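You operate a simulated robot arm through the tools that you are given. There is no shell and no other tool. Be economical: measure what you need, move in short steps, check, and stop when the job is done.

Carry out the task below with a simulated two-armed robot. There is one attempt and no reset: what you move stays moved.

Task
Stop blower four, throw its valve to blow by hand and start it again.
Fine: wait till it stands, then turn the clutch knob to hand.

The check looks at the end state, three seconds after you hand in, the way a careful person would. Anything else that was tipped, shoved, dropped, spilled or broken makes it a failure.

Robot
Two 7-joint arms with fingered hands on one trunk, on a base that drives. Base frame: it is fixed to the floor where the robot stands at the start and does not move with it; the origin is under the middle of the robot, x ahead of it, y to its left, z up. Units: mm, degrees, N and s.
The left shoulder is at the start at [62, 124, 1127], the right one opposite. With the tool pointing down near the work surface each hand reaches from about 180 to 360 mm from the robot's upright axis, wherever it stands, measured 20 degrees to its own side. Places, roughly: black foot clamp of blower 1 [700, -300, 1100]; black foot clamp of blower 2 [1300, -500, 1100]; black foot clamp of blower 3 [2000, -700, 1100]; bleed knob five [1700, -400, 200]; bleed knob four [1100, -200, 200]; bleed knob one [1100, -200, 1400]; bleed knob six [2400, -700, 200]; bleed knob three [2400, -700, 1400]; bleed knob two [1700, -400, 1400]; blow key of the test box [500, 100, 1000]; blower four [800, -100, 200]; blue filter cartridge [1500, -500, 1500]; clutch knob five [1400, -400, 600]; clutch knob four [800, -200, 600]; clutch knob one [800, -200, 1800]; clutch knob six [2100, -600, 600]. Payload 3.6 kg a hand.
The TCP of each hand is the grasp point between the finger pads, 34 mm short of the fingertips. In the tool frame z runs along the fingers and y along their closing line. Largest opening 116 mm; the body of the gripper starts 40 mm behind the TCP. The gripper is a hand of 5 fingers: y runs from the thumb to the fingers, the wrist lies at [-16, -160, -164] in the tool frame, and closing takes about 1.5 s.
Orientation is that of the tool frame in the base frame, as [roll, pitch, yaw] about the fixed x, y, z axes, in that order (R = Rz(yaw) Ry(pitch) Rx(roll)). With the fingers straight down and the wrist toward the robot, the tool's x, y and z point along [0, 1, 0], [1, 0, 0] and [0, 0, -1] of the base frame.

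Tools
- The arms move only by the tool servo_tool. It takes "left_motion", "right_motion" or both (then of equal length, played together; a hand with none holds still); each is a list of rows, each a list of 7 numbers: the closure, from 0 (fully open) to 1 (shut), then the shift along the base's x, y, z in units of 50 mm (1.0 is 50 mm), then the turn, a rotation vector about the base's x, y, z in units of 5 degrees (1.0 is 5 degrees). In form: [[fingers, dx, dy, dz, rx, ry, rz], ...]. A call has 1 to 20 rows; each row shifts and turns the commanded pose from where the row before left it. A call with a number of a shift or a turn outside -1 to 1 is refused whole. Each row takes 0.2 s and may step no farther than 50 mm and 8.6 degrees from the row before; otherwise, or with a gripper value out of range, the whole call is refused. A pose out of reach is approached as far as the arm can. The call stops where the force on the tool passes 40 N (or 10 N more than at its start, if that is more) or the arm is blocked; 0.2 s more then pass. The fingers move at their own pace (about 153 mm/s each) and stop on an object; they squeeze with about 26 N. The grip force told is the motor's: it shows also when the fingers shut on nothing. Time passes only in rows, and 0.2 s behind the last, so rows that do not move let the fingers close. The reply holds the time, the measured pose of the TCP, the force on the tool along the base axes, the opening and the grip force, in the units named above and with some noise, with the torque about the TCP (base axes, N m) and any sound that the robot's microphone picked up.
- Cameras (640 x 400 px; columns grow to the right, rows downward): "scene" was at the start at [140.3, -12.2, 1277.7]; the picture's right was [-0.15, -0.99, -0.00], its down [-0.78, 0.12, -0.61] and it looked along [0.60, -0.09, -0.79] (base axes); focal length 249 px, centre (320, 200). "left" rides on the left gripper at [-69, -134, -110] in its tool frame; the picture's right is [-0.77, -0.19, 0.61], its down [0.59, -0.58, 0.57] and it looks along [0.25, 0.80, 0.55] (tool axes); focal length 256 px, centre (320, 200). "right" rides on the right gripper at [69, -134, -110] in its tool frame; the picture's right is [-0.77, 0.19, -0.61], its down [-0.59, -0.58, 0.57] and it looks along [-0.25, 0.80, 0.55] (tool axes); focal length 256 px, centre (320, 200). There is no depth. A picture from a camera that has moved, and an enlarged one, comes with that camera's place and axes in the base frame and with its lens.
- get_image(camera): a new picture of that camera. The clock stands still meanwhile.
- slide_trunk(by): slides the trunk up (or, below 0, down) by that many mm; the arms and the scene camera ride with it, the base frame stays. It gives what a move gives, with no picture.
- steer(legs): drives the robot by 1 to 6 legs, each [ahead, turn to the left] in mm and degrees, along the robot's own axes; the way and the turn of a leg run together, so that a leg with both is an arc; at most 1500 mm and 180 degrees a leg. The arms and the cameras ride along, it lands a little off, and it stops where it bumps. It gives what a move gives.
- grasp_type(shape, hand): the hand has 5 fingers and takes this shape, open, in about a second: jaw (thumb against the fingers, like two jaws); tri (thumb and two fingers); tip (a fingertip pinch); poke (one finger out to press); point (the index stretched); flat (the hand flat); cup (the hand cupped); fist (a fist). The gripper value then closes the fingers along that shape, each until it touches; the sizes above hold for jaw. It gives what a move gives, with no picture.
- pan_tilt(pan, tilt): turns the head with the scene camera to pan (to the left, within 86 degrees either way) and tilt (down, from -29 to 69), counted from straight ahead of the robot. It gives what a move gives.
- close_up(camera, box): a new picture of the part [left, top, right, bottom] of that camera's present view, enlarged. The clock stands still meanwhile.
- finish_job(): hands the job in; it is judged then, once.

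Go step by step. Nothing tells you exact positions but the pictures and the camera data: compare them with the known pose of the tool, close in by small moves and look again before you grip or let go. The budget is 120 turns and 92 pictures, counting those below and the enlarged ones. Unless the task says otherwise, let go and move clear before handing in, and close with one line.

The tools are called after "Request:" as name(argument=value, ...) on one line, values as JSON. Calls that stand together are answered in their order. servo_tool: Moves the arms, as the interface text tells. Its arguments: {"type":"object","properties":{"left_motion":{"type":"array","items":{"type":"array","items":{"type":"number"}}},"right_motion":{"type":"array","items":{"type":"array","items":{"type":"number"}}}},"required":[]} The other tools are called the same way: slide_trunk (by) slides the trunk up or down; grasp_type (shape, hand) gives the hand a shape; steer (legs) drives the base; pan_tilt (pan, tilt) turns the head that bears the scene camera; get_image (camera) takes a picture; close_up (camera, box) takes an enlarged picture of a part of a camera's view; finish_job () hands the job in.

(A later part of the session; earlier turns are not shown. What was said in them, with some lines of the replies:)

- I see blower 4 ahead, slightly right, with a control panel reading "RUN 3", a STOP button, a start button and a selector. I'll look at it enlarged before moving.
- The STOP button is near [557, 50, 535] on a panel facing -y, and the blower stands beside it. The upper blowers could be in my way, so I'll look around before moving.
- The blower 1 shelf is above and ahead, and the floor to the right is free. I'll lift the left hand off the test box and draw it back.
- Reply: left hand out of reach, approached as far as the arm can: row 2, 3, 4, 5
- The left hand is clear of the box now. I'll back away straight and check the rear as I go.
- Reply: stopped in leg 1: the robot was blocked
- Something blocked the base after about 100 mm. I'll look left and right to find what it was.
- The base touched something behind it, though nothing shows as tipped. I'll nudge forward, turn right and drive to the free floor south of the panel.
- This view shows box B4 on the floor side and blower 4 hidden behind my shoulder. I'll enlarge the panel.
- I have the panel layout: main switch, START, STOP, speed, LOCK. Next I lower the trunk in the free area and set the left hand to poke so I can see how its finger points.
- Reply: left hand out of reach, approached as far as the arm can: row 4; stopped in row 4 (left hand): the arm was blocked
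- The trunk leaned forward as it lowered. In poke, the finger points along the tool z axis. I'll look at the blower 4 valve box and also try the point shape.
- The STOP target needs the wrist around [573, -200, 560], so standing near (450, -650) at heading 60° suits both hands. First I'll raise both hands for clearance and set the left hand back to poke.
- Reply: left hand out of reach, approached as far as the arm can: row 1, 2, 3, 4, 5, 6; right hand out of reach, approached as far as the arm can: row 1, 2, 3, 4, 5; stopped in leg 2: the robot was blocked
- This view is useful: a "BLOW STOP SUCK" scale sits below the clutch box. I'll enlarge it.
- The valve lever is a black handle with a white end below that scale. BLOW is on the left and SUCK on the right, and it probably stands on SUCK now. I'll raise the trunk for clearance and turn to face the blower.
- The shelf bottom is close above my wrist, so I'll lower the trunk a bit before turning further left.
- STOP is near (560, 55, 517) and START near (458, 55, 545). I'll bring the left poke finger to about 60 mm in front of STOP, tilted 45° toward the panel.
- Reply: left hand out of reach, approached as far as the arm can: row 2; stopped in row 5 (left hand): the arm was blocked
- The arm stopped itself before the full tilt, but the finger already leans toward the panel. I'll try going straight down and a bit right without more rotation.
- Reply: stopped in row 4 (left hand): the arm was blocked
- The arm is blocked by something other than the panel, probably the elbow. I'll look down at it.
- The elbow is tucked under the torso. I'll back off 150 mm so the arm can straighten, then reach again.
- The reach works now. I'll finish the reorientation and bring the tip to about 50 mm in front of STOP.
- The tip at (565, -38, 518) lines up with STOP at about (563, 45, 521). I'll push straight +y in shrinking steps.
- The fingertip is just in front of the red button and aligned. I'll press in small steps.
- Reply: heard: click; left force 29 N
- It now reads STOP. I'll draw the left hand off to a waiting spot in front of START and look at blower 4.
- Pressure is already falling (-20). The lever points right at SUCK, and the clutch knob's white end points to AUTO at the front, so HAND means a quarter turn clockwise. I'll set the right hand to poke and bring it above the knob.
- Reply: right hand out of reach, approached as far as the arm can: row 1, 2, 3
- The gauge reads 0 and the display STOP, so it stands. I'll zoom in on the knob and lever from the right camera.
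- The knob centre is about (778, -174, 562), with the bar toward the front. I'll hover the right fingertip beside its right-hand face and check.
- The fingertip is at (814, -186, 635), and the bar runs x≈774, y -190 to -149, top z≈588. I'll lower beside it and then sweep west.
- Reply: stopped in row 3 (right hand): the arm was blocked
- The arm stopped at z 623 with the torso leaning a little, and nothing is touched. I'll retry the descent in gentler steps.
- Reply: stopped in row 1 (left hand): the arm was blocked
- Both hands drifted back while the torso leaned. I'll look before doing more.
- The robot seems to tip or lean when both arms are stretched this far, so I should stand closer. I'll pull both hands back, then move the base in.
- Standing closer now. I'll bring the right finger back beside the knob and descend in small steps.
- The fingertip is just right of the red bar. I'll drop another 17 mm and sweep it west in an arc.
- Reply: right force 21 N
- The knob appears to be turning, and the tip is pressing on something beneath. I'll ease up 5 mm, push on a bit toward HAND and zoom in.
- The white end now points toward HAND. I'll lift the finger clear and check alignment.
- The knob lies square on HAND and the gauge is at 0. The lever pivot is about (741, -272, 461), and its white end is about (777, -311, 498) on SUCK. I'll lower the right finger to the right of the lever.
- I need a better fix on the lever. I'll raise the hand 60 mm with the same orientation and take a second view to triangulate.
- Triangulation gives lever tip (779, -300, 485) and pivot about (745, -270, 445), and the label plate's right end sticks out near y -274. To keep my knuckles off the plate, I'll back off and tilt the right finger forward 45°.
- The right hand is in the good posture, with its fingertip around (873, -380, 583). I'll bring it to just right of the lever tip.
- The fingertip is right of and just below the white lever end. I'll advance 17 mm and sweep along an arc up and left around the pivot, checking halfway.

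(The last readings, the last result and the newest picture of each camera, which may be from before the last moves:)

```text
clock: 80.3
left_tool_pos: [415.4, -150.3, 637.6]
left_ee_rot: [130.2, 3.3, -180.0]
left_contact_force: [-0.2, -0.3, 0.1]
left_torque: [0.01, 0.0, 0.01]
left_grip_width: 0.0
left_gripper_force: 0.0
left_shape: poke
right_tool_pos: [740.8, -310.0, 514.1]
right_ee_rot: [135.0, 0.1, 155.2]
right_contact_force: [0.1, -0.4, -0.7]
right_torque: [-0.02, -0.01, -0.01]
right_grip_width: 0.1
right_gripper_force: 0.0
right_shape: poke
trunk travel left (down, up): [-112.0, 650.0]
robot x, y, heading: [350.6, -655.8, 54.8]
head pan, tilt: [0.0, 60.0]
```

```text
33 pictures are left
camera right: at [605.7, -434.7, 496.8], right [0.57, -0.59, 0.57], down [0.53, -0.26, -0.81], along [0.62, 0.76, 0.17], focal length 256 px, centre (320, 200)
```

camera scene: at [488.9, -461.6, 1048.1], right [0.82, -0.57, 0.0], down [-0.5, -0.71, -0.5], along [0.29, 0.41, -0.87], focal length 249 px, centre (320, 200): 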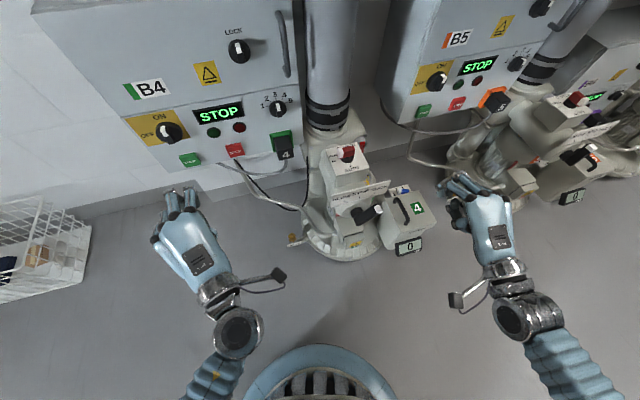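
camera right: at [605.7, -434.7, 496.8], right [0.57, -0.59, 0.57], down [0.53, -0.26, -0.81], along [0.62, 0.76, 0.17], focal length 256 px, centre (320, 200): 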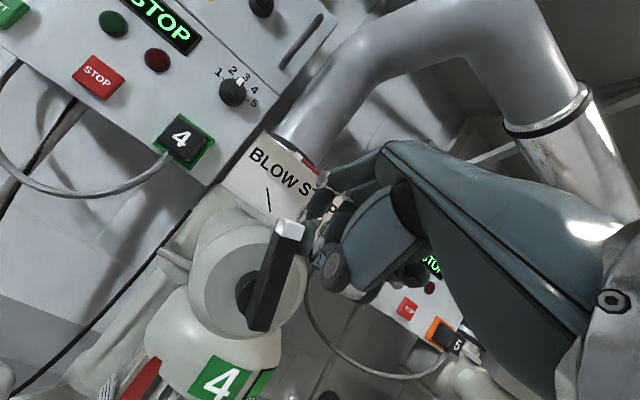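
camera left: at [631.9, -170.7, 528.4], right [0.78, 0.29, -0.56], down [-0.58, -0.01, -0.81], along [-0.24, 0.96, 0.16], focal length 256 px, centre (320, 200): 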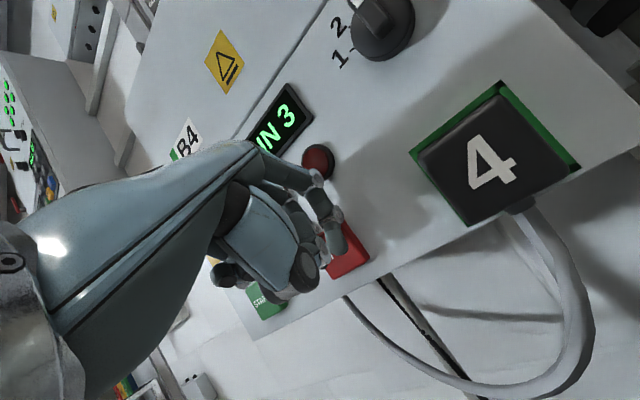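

The lever has swung up past STOP. I'll continue the arc to BLOW.

Request:
servo_tool(right_motion=[[0, -0.22, 0.04, 0.01, 0, 0, 0], [0, -0.21, 0.04, -0.05, 0, 0, 0], [0, -0.12, 0.02, -0.05, 0, 0, 0], [0, 0, 0, 0, 0, 0, 0]])

Request:
get_image(camera="right")

```text
clock: 81.3
left_tool_pos: [414.8, -150.4, 638.4]
left_ee_rot: [130.1, 3.2, 180.0]
left_contact_force: [-0.7, -0.3, 0.3]
left_torque: [-0.03, 0.02, 0.0]
left_grip_width: 0.0
left_gripper_force: 0.0
left_shape: poke
right_tool_pos: [715.5, -304.1, 510.8]
right_ee_rot: [134.8, 0.1, 155.2]
right_contact_force: [0.2, 0.3, 0.9]
right_torque: [0.02, 0.0, -0.04]
right_grip_width: 0.2
right_gripper_force: 0.1
right_shape: poke
trunk travel left (down, up): [-112.0, 650.0]
robot x, y, heading: [349.1, -654.5, 55.0]
head pan, tilt: [0.0, 60.0]
```

```text
32 pictures are left
camera right: at [579.7, -429.6, 493.1], right [0.57, -0.6, 0.56], down [0.53, -0.25, -0.81], along [0.62, 0.76, 0.17], focal length 256 px, centre (320, 200)
```

right: 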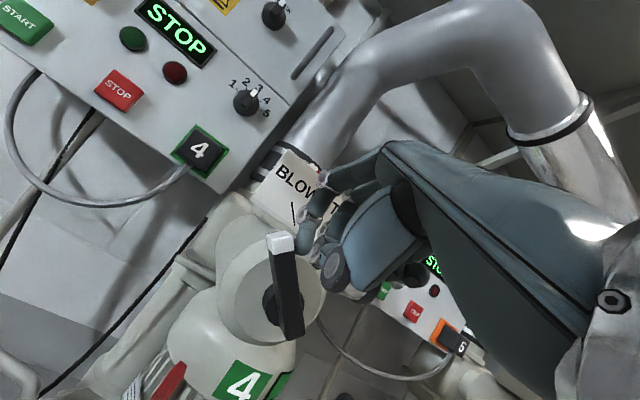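

The lever now leans left, about mirrored from its SUCK position. I'll withdraw the finger and check it with a close-up.

Request:
servo_tool(right_motion=[[0, 0.3, 0, 0, 0, 0, 0], [0, 0.3, -0.6, 0, 0, 0, 0], [0, 0.3, -0.6, 0, 0, 0, 0], [0, 0.3, -0.5, 0, 0, 0, 0]])

Request:
close_up(camera="right", box=[140, 100, 340, 300])

Request:
close_up(camera="scene", box=[290, 130, 440, 260])

```text
clock: 82.3
left_tool_pos: [415.3, -150.1, 638.6]
left_ee_rot: [130.1, 3.3, 179.9]
left_contact_force: [0.5, 0.3, 0.1]
left_torque: [-0.01, -0.03, 0.0]
left_grip_width: 0.0
left_gripper_force: 0.1
left_shape: poke
right_tool_pos: [774.1, -391.1, 512.7]
right_ee_rot: [134.8, 0.0, 155.2]
right_contact_force: [0.0, 0.2, 0.8]
right_torque: [0.01, 0.02, 0.04]
right_grip_width: 0.1
right_gripper_force: 0.1
right_shape: poke
trunk travel left (down, up): [-112.0, 650.0]
robot x, y, heading: [351.8, -652.8, 55.1]
head pan, tilt: [0.0, 60.0]
```

```text
2.00 times, centred on (240, 200) of right
camera zoom: at [639.3, -515.6, 494.4], right [0.57, -0.6, 0.56], down [0.53, -0.25, -0.81], along [0.62, 0.76, 0.17], focal length 512 px, centre (480, 200)
```

zoom: 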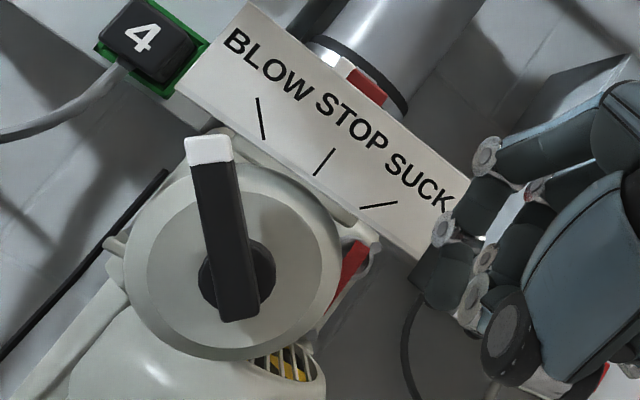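

```text
3.08 times, centred on (365, 195) of scene
camera zoom: at [488.9, -461.6, 1048.1], right [0.82, -0.57, 0.0], down [-0.5, -0.71, -0.5], along [0.29, 0.41, -0.87], focal length 767 px, centre (182, 215)
```

zoom: 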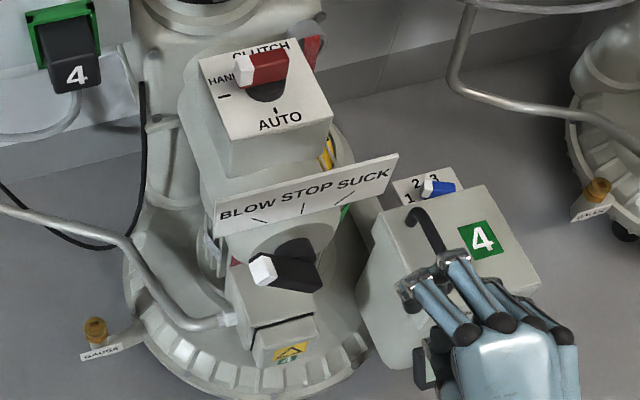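

The lever is parallel to the BLOW mark, the clutch is on HAND, and the gauge reads 0. Now I'll move the left finger in front of START.

Request:
servo_tool(left_motion=[[0, 0.16, 0.45, -0.3, 0, 0, 0], [0, 0.16, 0.45, -0.35, 0, 0, 0], [0, 0.16, 0.45, -0.35, 0, 0, 0], [0, 0.16, 0.45, -0.35, 0, 0, 0], [0, 0.16, 0.4, -0.33, 0, 0, 0], [0, 0, 0, 0, 0, 0, 0]])

Request:
get_image(camera="left")

Request:
close_up(camera="scene", box=[110, 80, 310, 230])

```text
clock: 83.7
left_tool_pos: [457.5, -38.7, 553.2]
left_ee_rot: [130.1, 3.3, 179.9]
left_contact_force: [-0.2, 0.3, 1.3]
left_torque: [0.02, -0.01, 0.0]
left_grip_width: 0.2
left_gripper_force: 0.0
left_shape: poke
right_tool_pos: [773.6, -389.5, 511.9]
right_ee_rot: [134.9, 0.0, 155.4]
right_contact_force: [-0.1, 0.2, -0.5]
right_torque: [0.0, -0.03, 0.05]
right_grip_width: 0.0
right_gripper_force: 0.1
right_shape: poke
trunk travel left (down, up): [-112.0, 650.0]
robot x, y, heading: [356.3, -652.8, 55.3]
head pan, tilt: [0.0, 60.0]
```

```text
29 pictures are left
camera left: at [528.5, -209.2, 527.4], right [0.8, 0.35, -0.49], down [-0.54, 0.06, -0.84], along [-0.26, 0.94, 0.24], focal length 256 px, centre (320, 200)
```

left: 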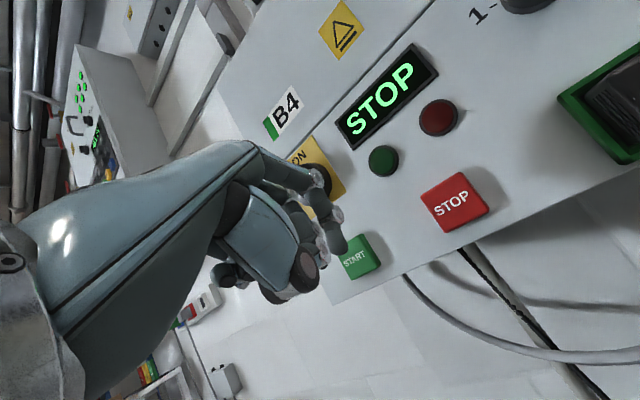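

```text
2.67 times, centred on (210, 155) of scene
camera zoom: at [488.9, -461.5, 1048.1], right [0.82, -0.57, 0.0], down [-0.5, -0.71, -0.5], along [0.29, 0.41, -0.87], focal length 665 px, centre (613, 320)
```

zoom: 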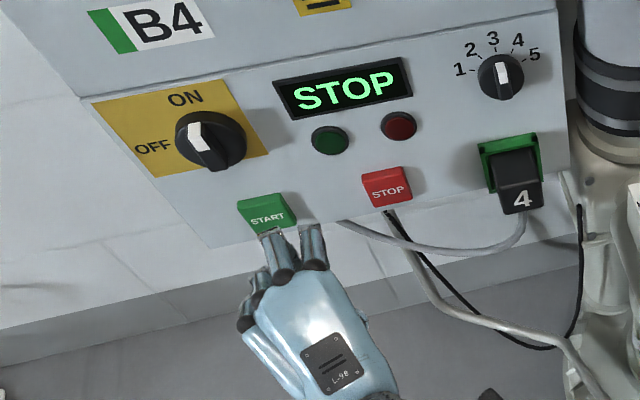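

The fingertip at about (458, -13, 531) lines up with START at about (459, 62, 525). I'll approach and press.

Request:
servo_tool(left_motion=[[0, 0, 0.5, -0.1, 0, 0, 0], [0, 0, 0.4, -0.02, 0, 0, 0], [0, 0, 0.15, 0, 0, 0, 0], [0, 0, 0.1, 0, 0, 0, 0], [0, 0, 0, 0, 0, 0, 0]])

Request:
get_image(camera="left")

```text
clock: 84.9
left_tool_pos: [456.9, 17.8, 550.5]
left_ee_rot: [130.1, 3.3, 179.9]
left_contact_force: [0.2, -0.1, -0.9]
left_torque: [-0.03, -0.02, -0.02]
left_grip_width: 0.2
left_gripper_force: 0.0
left_shape: poke
right_tool_pos: [774.7, -390.9, 510.7]
right_ee_rot: [134.9, 0.2, 155.0]
right_contact_force: [-0.4, 0.3, -0.2]
right_torque: [0.02, -0.02, 0.02]
right_grip_width: 0.2
right_gripper_force: 0.0
right_shape: poke
trunk travel left (down, up): [-112.0, 650.0]
robot x, y, heading: [352.4, -652.1, 54.8]
head pan, tilt: [0.0, 60.0]
```

```text
27 pictures are left
camera left: at [527.7, -153.6, 522.5], right [0.8, 0.34, -0.49], down [-0.54, 0.06, -0.84], along [-0.26, 0.94, 0.24], focal length 256 px, centre (320, 200)
```

left: 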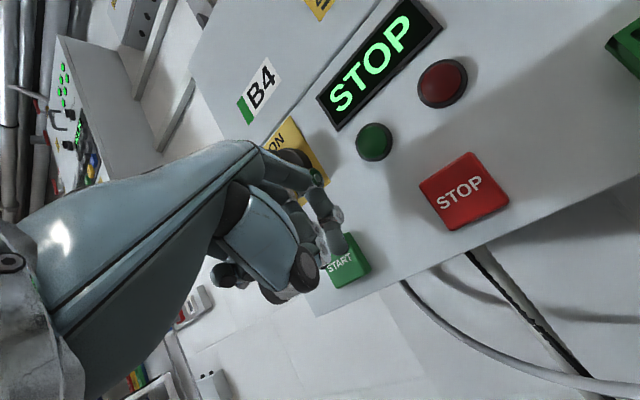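

The finger sits right on START. I'll press in small steps.

Request:
servo_tool(left_motion=[[0, 0, 0.1, -0.06, 0, 0, 0], [0, 0, 0.1, -0.04, 0, 0, 0], [0, 0, 0.08, 0, 0, 0, 0], [0, 0, 0.08, 0, 0, 0, 0]])

Request:
close_up(camera="scene", box=[110, 80, 430, 270])

```text
clock: 85.9
left_tool_pos: [456.8, 35.8, 543.1]
left_ee_rot: [130.2, 3.4, 179.8]
left_contact_force: [-0.4, -0.2, 0.7]
left_torque: [-0.01, 0.0, 0.0]
left_grip_width: 0.0
left_gripper_force: 0.1
left_shape: poke
right_tool_pos: [774.3, -389.5, 511.0]
right_ee_rot: [134.9, 0.1, 155.1]
right_contact_force: [0.4, -0.1, 0.1]
right_torque: [0.0, 0.0, -0.03]
right_grip_width: 0.0
right_gripper_force: 0.0
right_shape: poke
trunk travel left (down, up): [-112.0, 650.0]
robot x, y, heading: [351.3, -655.1, 54.9]
head pan, tilt: [0.0, 60.0]
```

```text
2.00 times, centred on (270, 175) of scene
camera zoom: at [488.9, -461.5, 1048.1], right [0.82, -0.57, 0.0], down [-0.5, -0.71, -0.5], along [0.29, 0.41, -0.87], focal length 499 px, centre (420, 250)
```

zoom: 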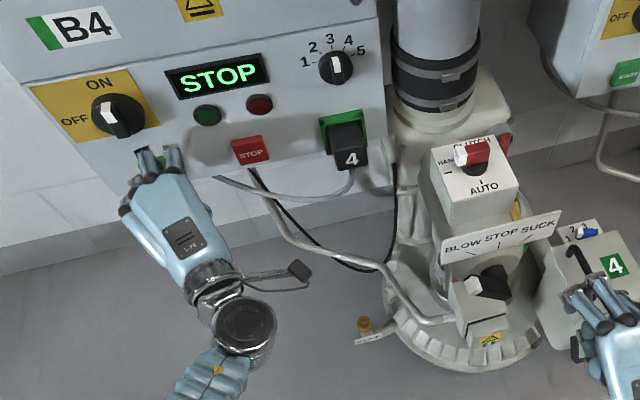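

No contact yet, so I'll push on a bit more in small steps.

Request:
servo_tool(left_motion=[[0, 0, 0.08, 0, 0, 0, 0], [0, 0, 0.08, 0, 0, 0, 0], [0, 0, 0.08, 0, 0, 0, 0], [0, 0, 0.06, 0, 0, 0, 0]])

Request:
get_image(camera="left")

```text
clock: 86.9
left_tool_pos: [456.8, 50.2, 544.1]
left_ee_rot: [130.0, 3.3, 179.8]
left_contact_force: [0.5, -5.2, 0.0]
left_torque: [-0.02, 0.01, -0.07]
left_grip_width: 0.1
left_gripper_force: 0.0
left_shape: poke
right_tool_pos: [775.0, -390.2, 511.5]
right_ee_rot: [134.9, 0.0, 155.2]
right_contact_force: [-0.6, -0.3, 0.6]
right_torque: [0.02, 0.0, 0.01]
right_grip_width: 0.0
right_gripper_force: 0.1
right_shape: poke
trunk travel left (down, up): [-112.0, 650.0]
robot x, y, heading: [353.4, -656.2, 55.0]
head pan, tilt: [0.0, 60.0]
heard: click
```

```text
25 pictures are left
camera left: at [527.0, -121.0, 517.2], right [0.8, 0.34, -0.49], down [-0.54, 0.06, -0.84], along [-0.26, 0.94, 0.24], focal length 256 px, centre (320, 200)
```

left: 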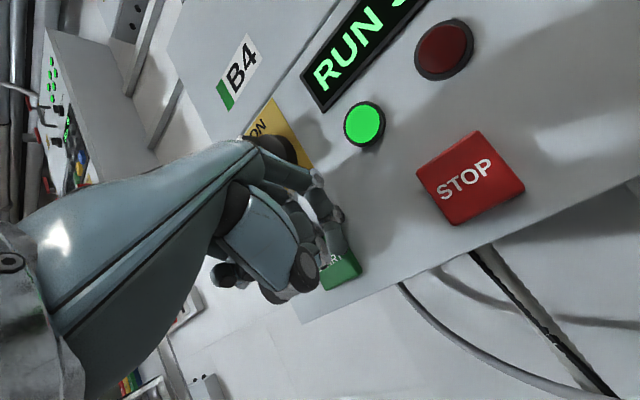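

It clicked, and the display reads RUN with the green lamp lit. I'll withdraw both hands and check the final state.

Request:
servo_tool(left_motion=[[0, 0, -0.6, 0, 0, 0, 0], [0, 0, -0.7, 0, 0, 0, 0], [0, 0, -0.7, 0, 0, 0, 0], [0, 0, -0.7, 0, 0, 0, 0], [0, 0, 0, 0, 0, 0, 0], [0, 0, 0, 0, 0, 0, 0]], right_motion=[[0, 0, -0.4, 0.2, 0, 0, 0], [0, 0, -0.5, 0.2, 0, 0, 0], [0, 0, -0.5, 0, 0, 0, 0], [0, 0, -0.3, 0, 0, 0, 0], [0, 0, 0, 0, 0, 0, 0], [0, 0, 0, 0, 0, 0, 0]])

Request:
get_image(camera="scene")

Request:
close_up(camera="scene", box=[110, 80, 460, 270])

```text
clock: 88.3
left_tool_pos: [455.7, -82.7, 542.5]
left_ee_rot: [130.1, 3.3, 179.9]
left_contact_force: [-0.1, 0.7, 0.8]
left_torque: [-0.01, 0.01, -0.03]
left_grip_width: 0.0
left_gripper_force: 0.0
left_shape: poke
right_tool_pos: [775.5, -474.3, 529.3]
right_ee_rot: [134.9, 0.0, 155.2]
right_contact_force: [-0.5, 0.5, -0.5]
right_torque: [-0.03, -0.01, 0.01]
right_grip_width: 0.1
right_gripper_force: 0.0
right_shape: poke
trunk travel left (down, up): [-112.0, 650.0]
robot x, y, heading: [352.7, -654.5, 55.1]
head pan, tilt: [0.0, 60.0]
```

```text
24 pictures are left
camera scene: at [488.9, -461.6, 1048.1], right [0.82, -0.57, 0.0], down [-0.5, -0.71, -0.5], along [0.29, 0.41, -0.87], focal length 249 px, centre (320, 200)
```

scene: 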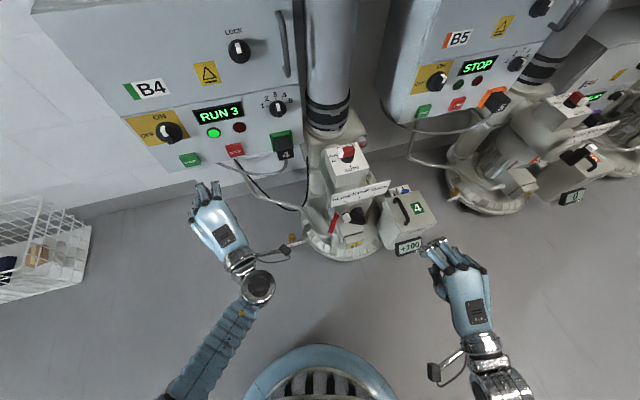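

```text
1.83 times, centred on (285, 175) of scene
camera zoom: at [488.9, -461.6, 1048.1], right [0.82, -0.57, 0.0], down [-0.5, -0.71, -0.5], along [0.29, 0.41, -0.87], focal length 456 px, centre (384, 246)
```

zoom: 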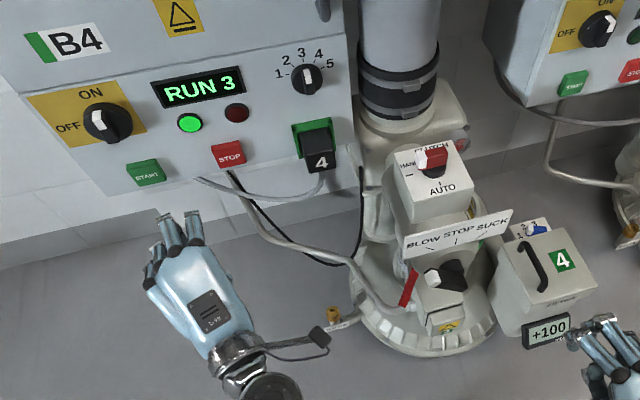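

Blower 4 reads RUN 3 with the gauge at +100, the clutch is on HAND, the lever is on BLOW, and both hands are clear. I'm handing in.

Request:
finish_job()

```text
The job is handed in.
```

Blower four was stopped and left to stand, its clutch knob turned to HAND and its valve thrown to BLOW. It was then started again, and it reads RUN 3 with the gauge at +100 mbar.
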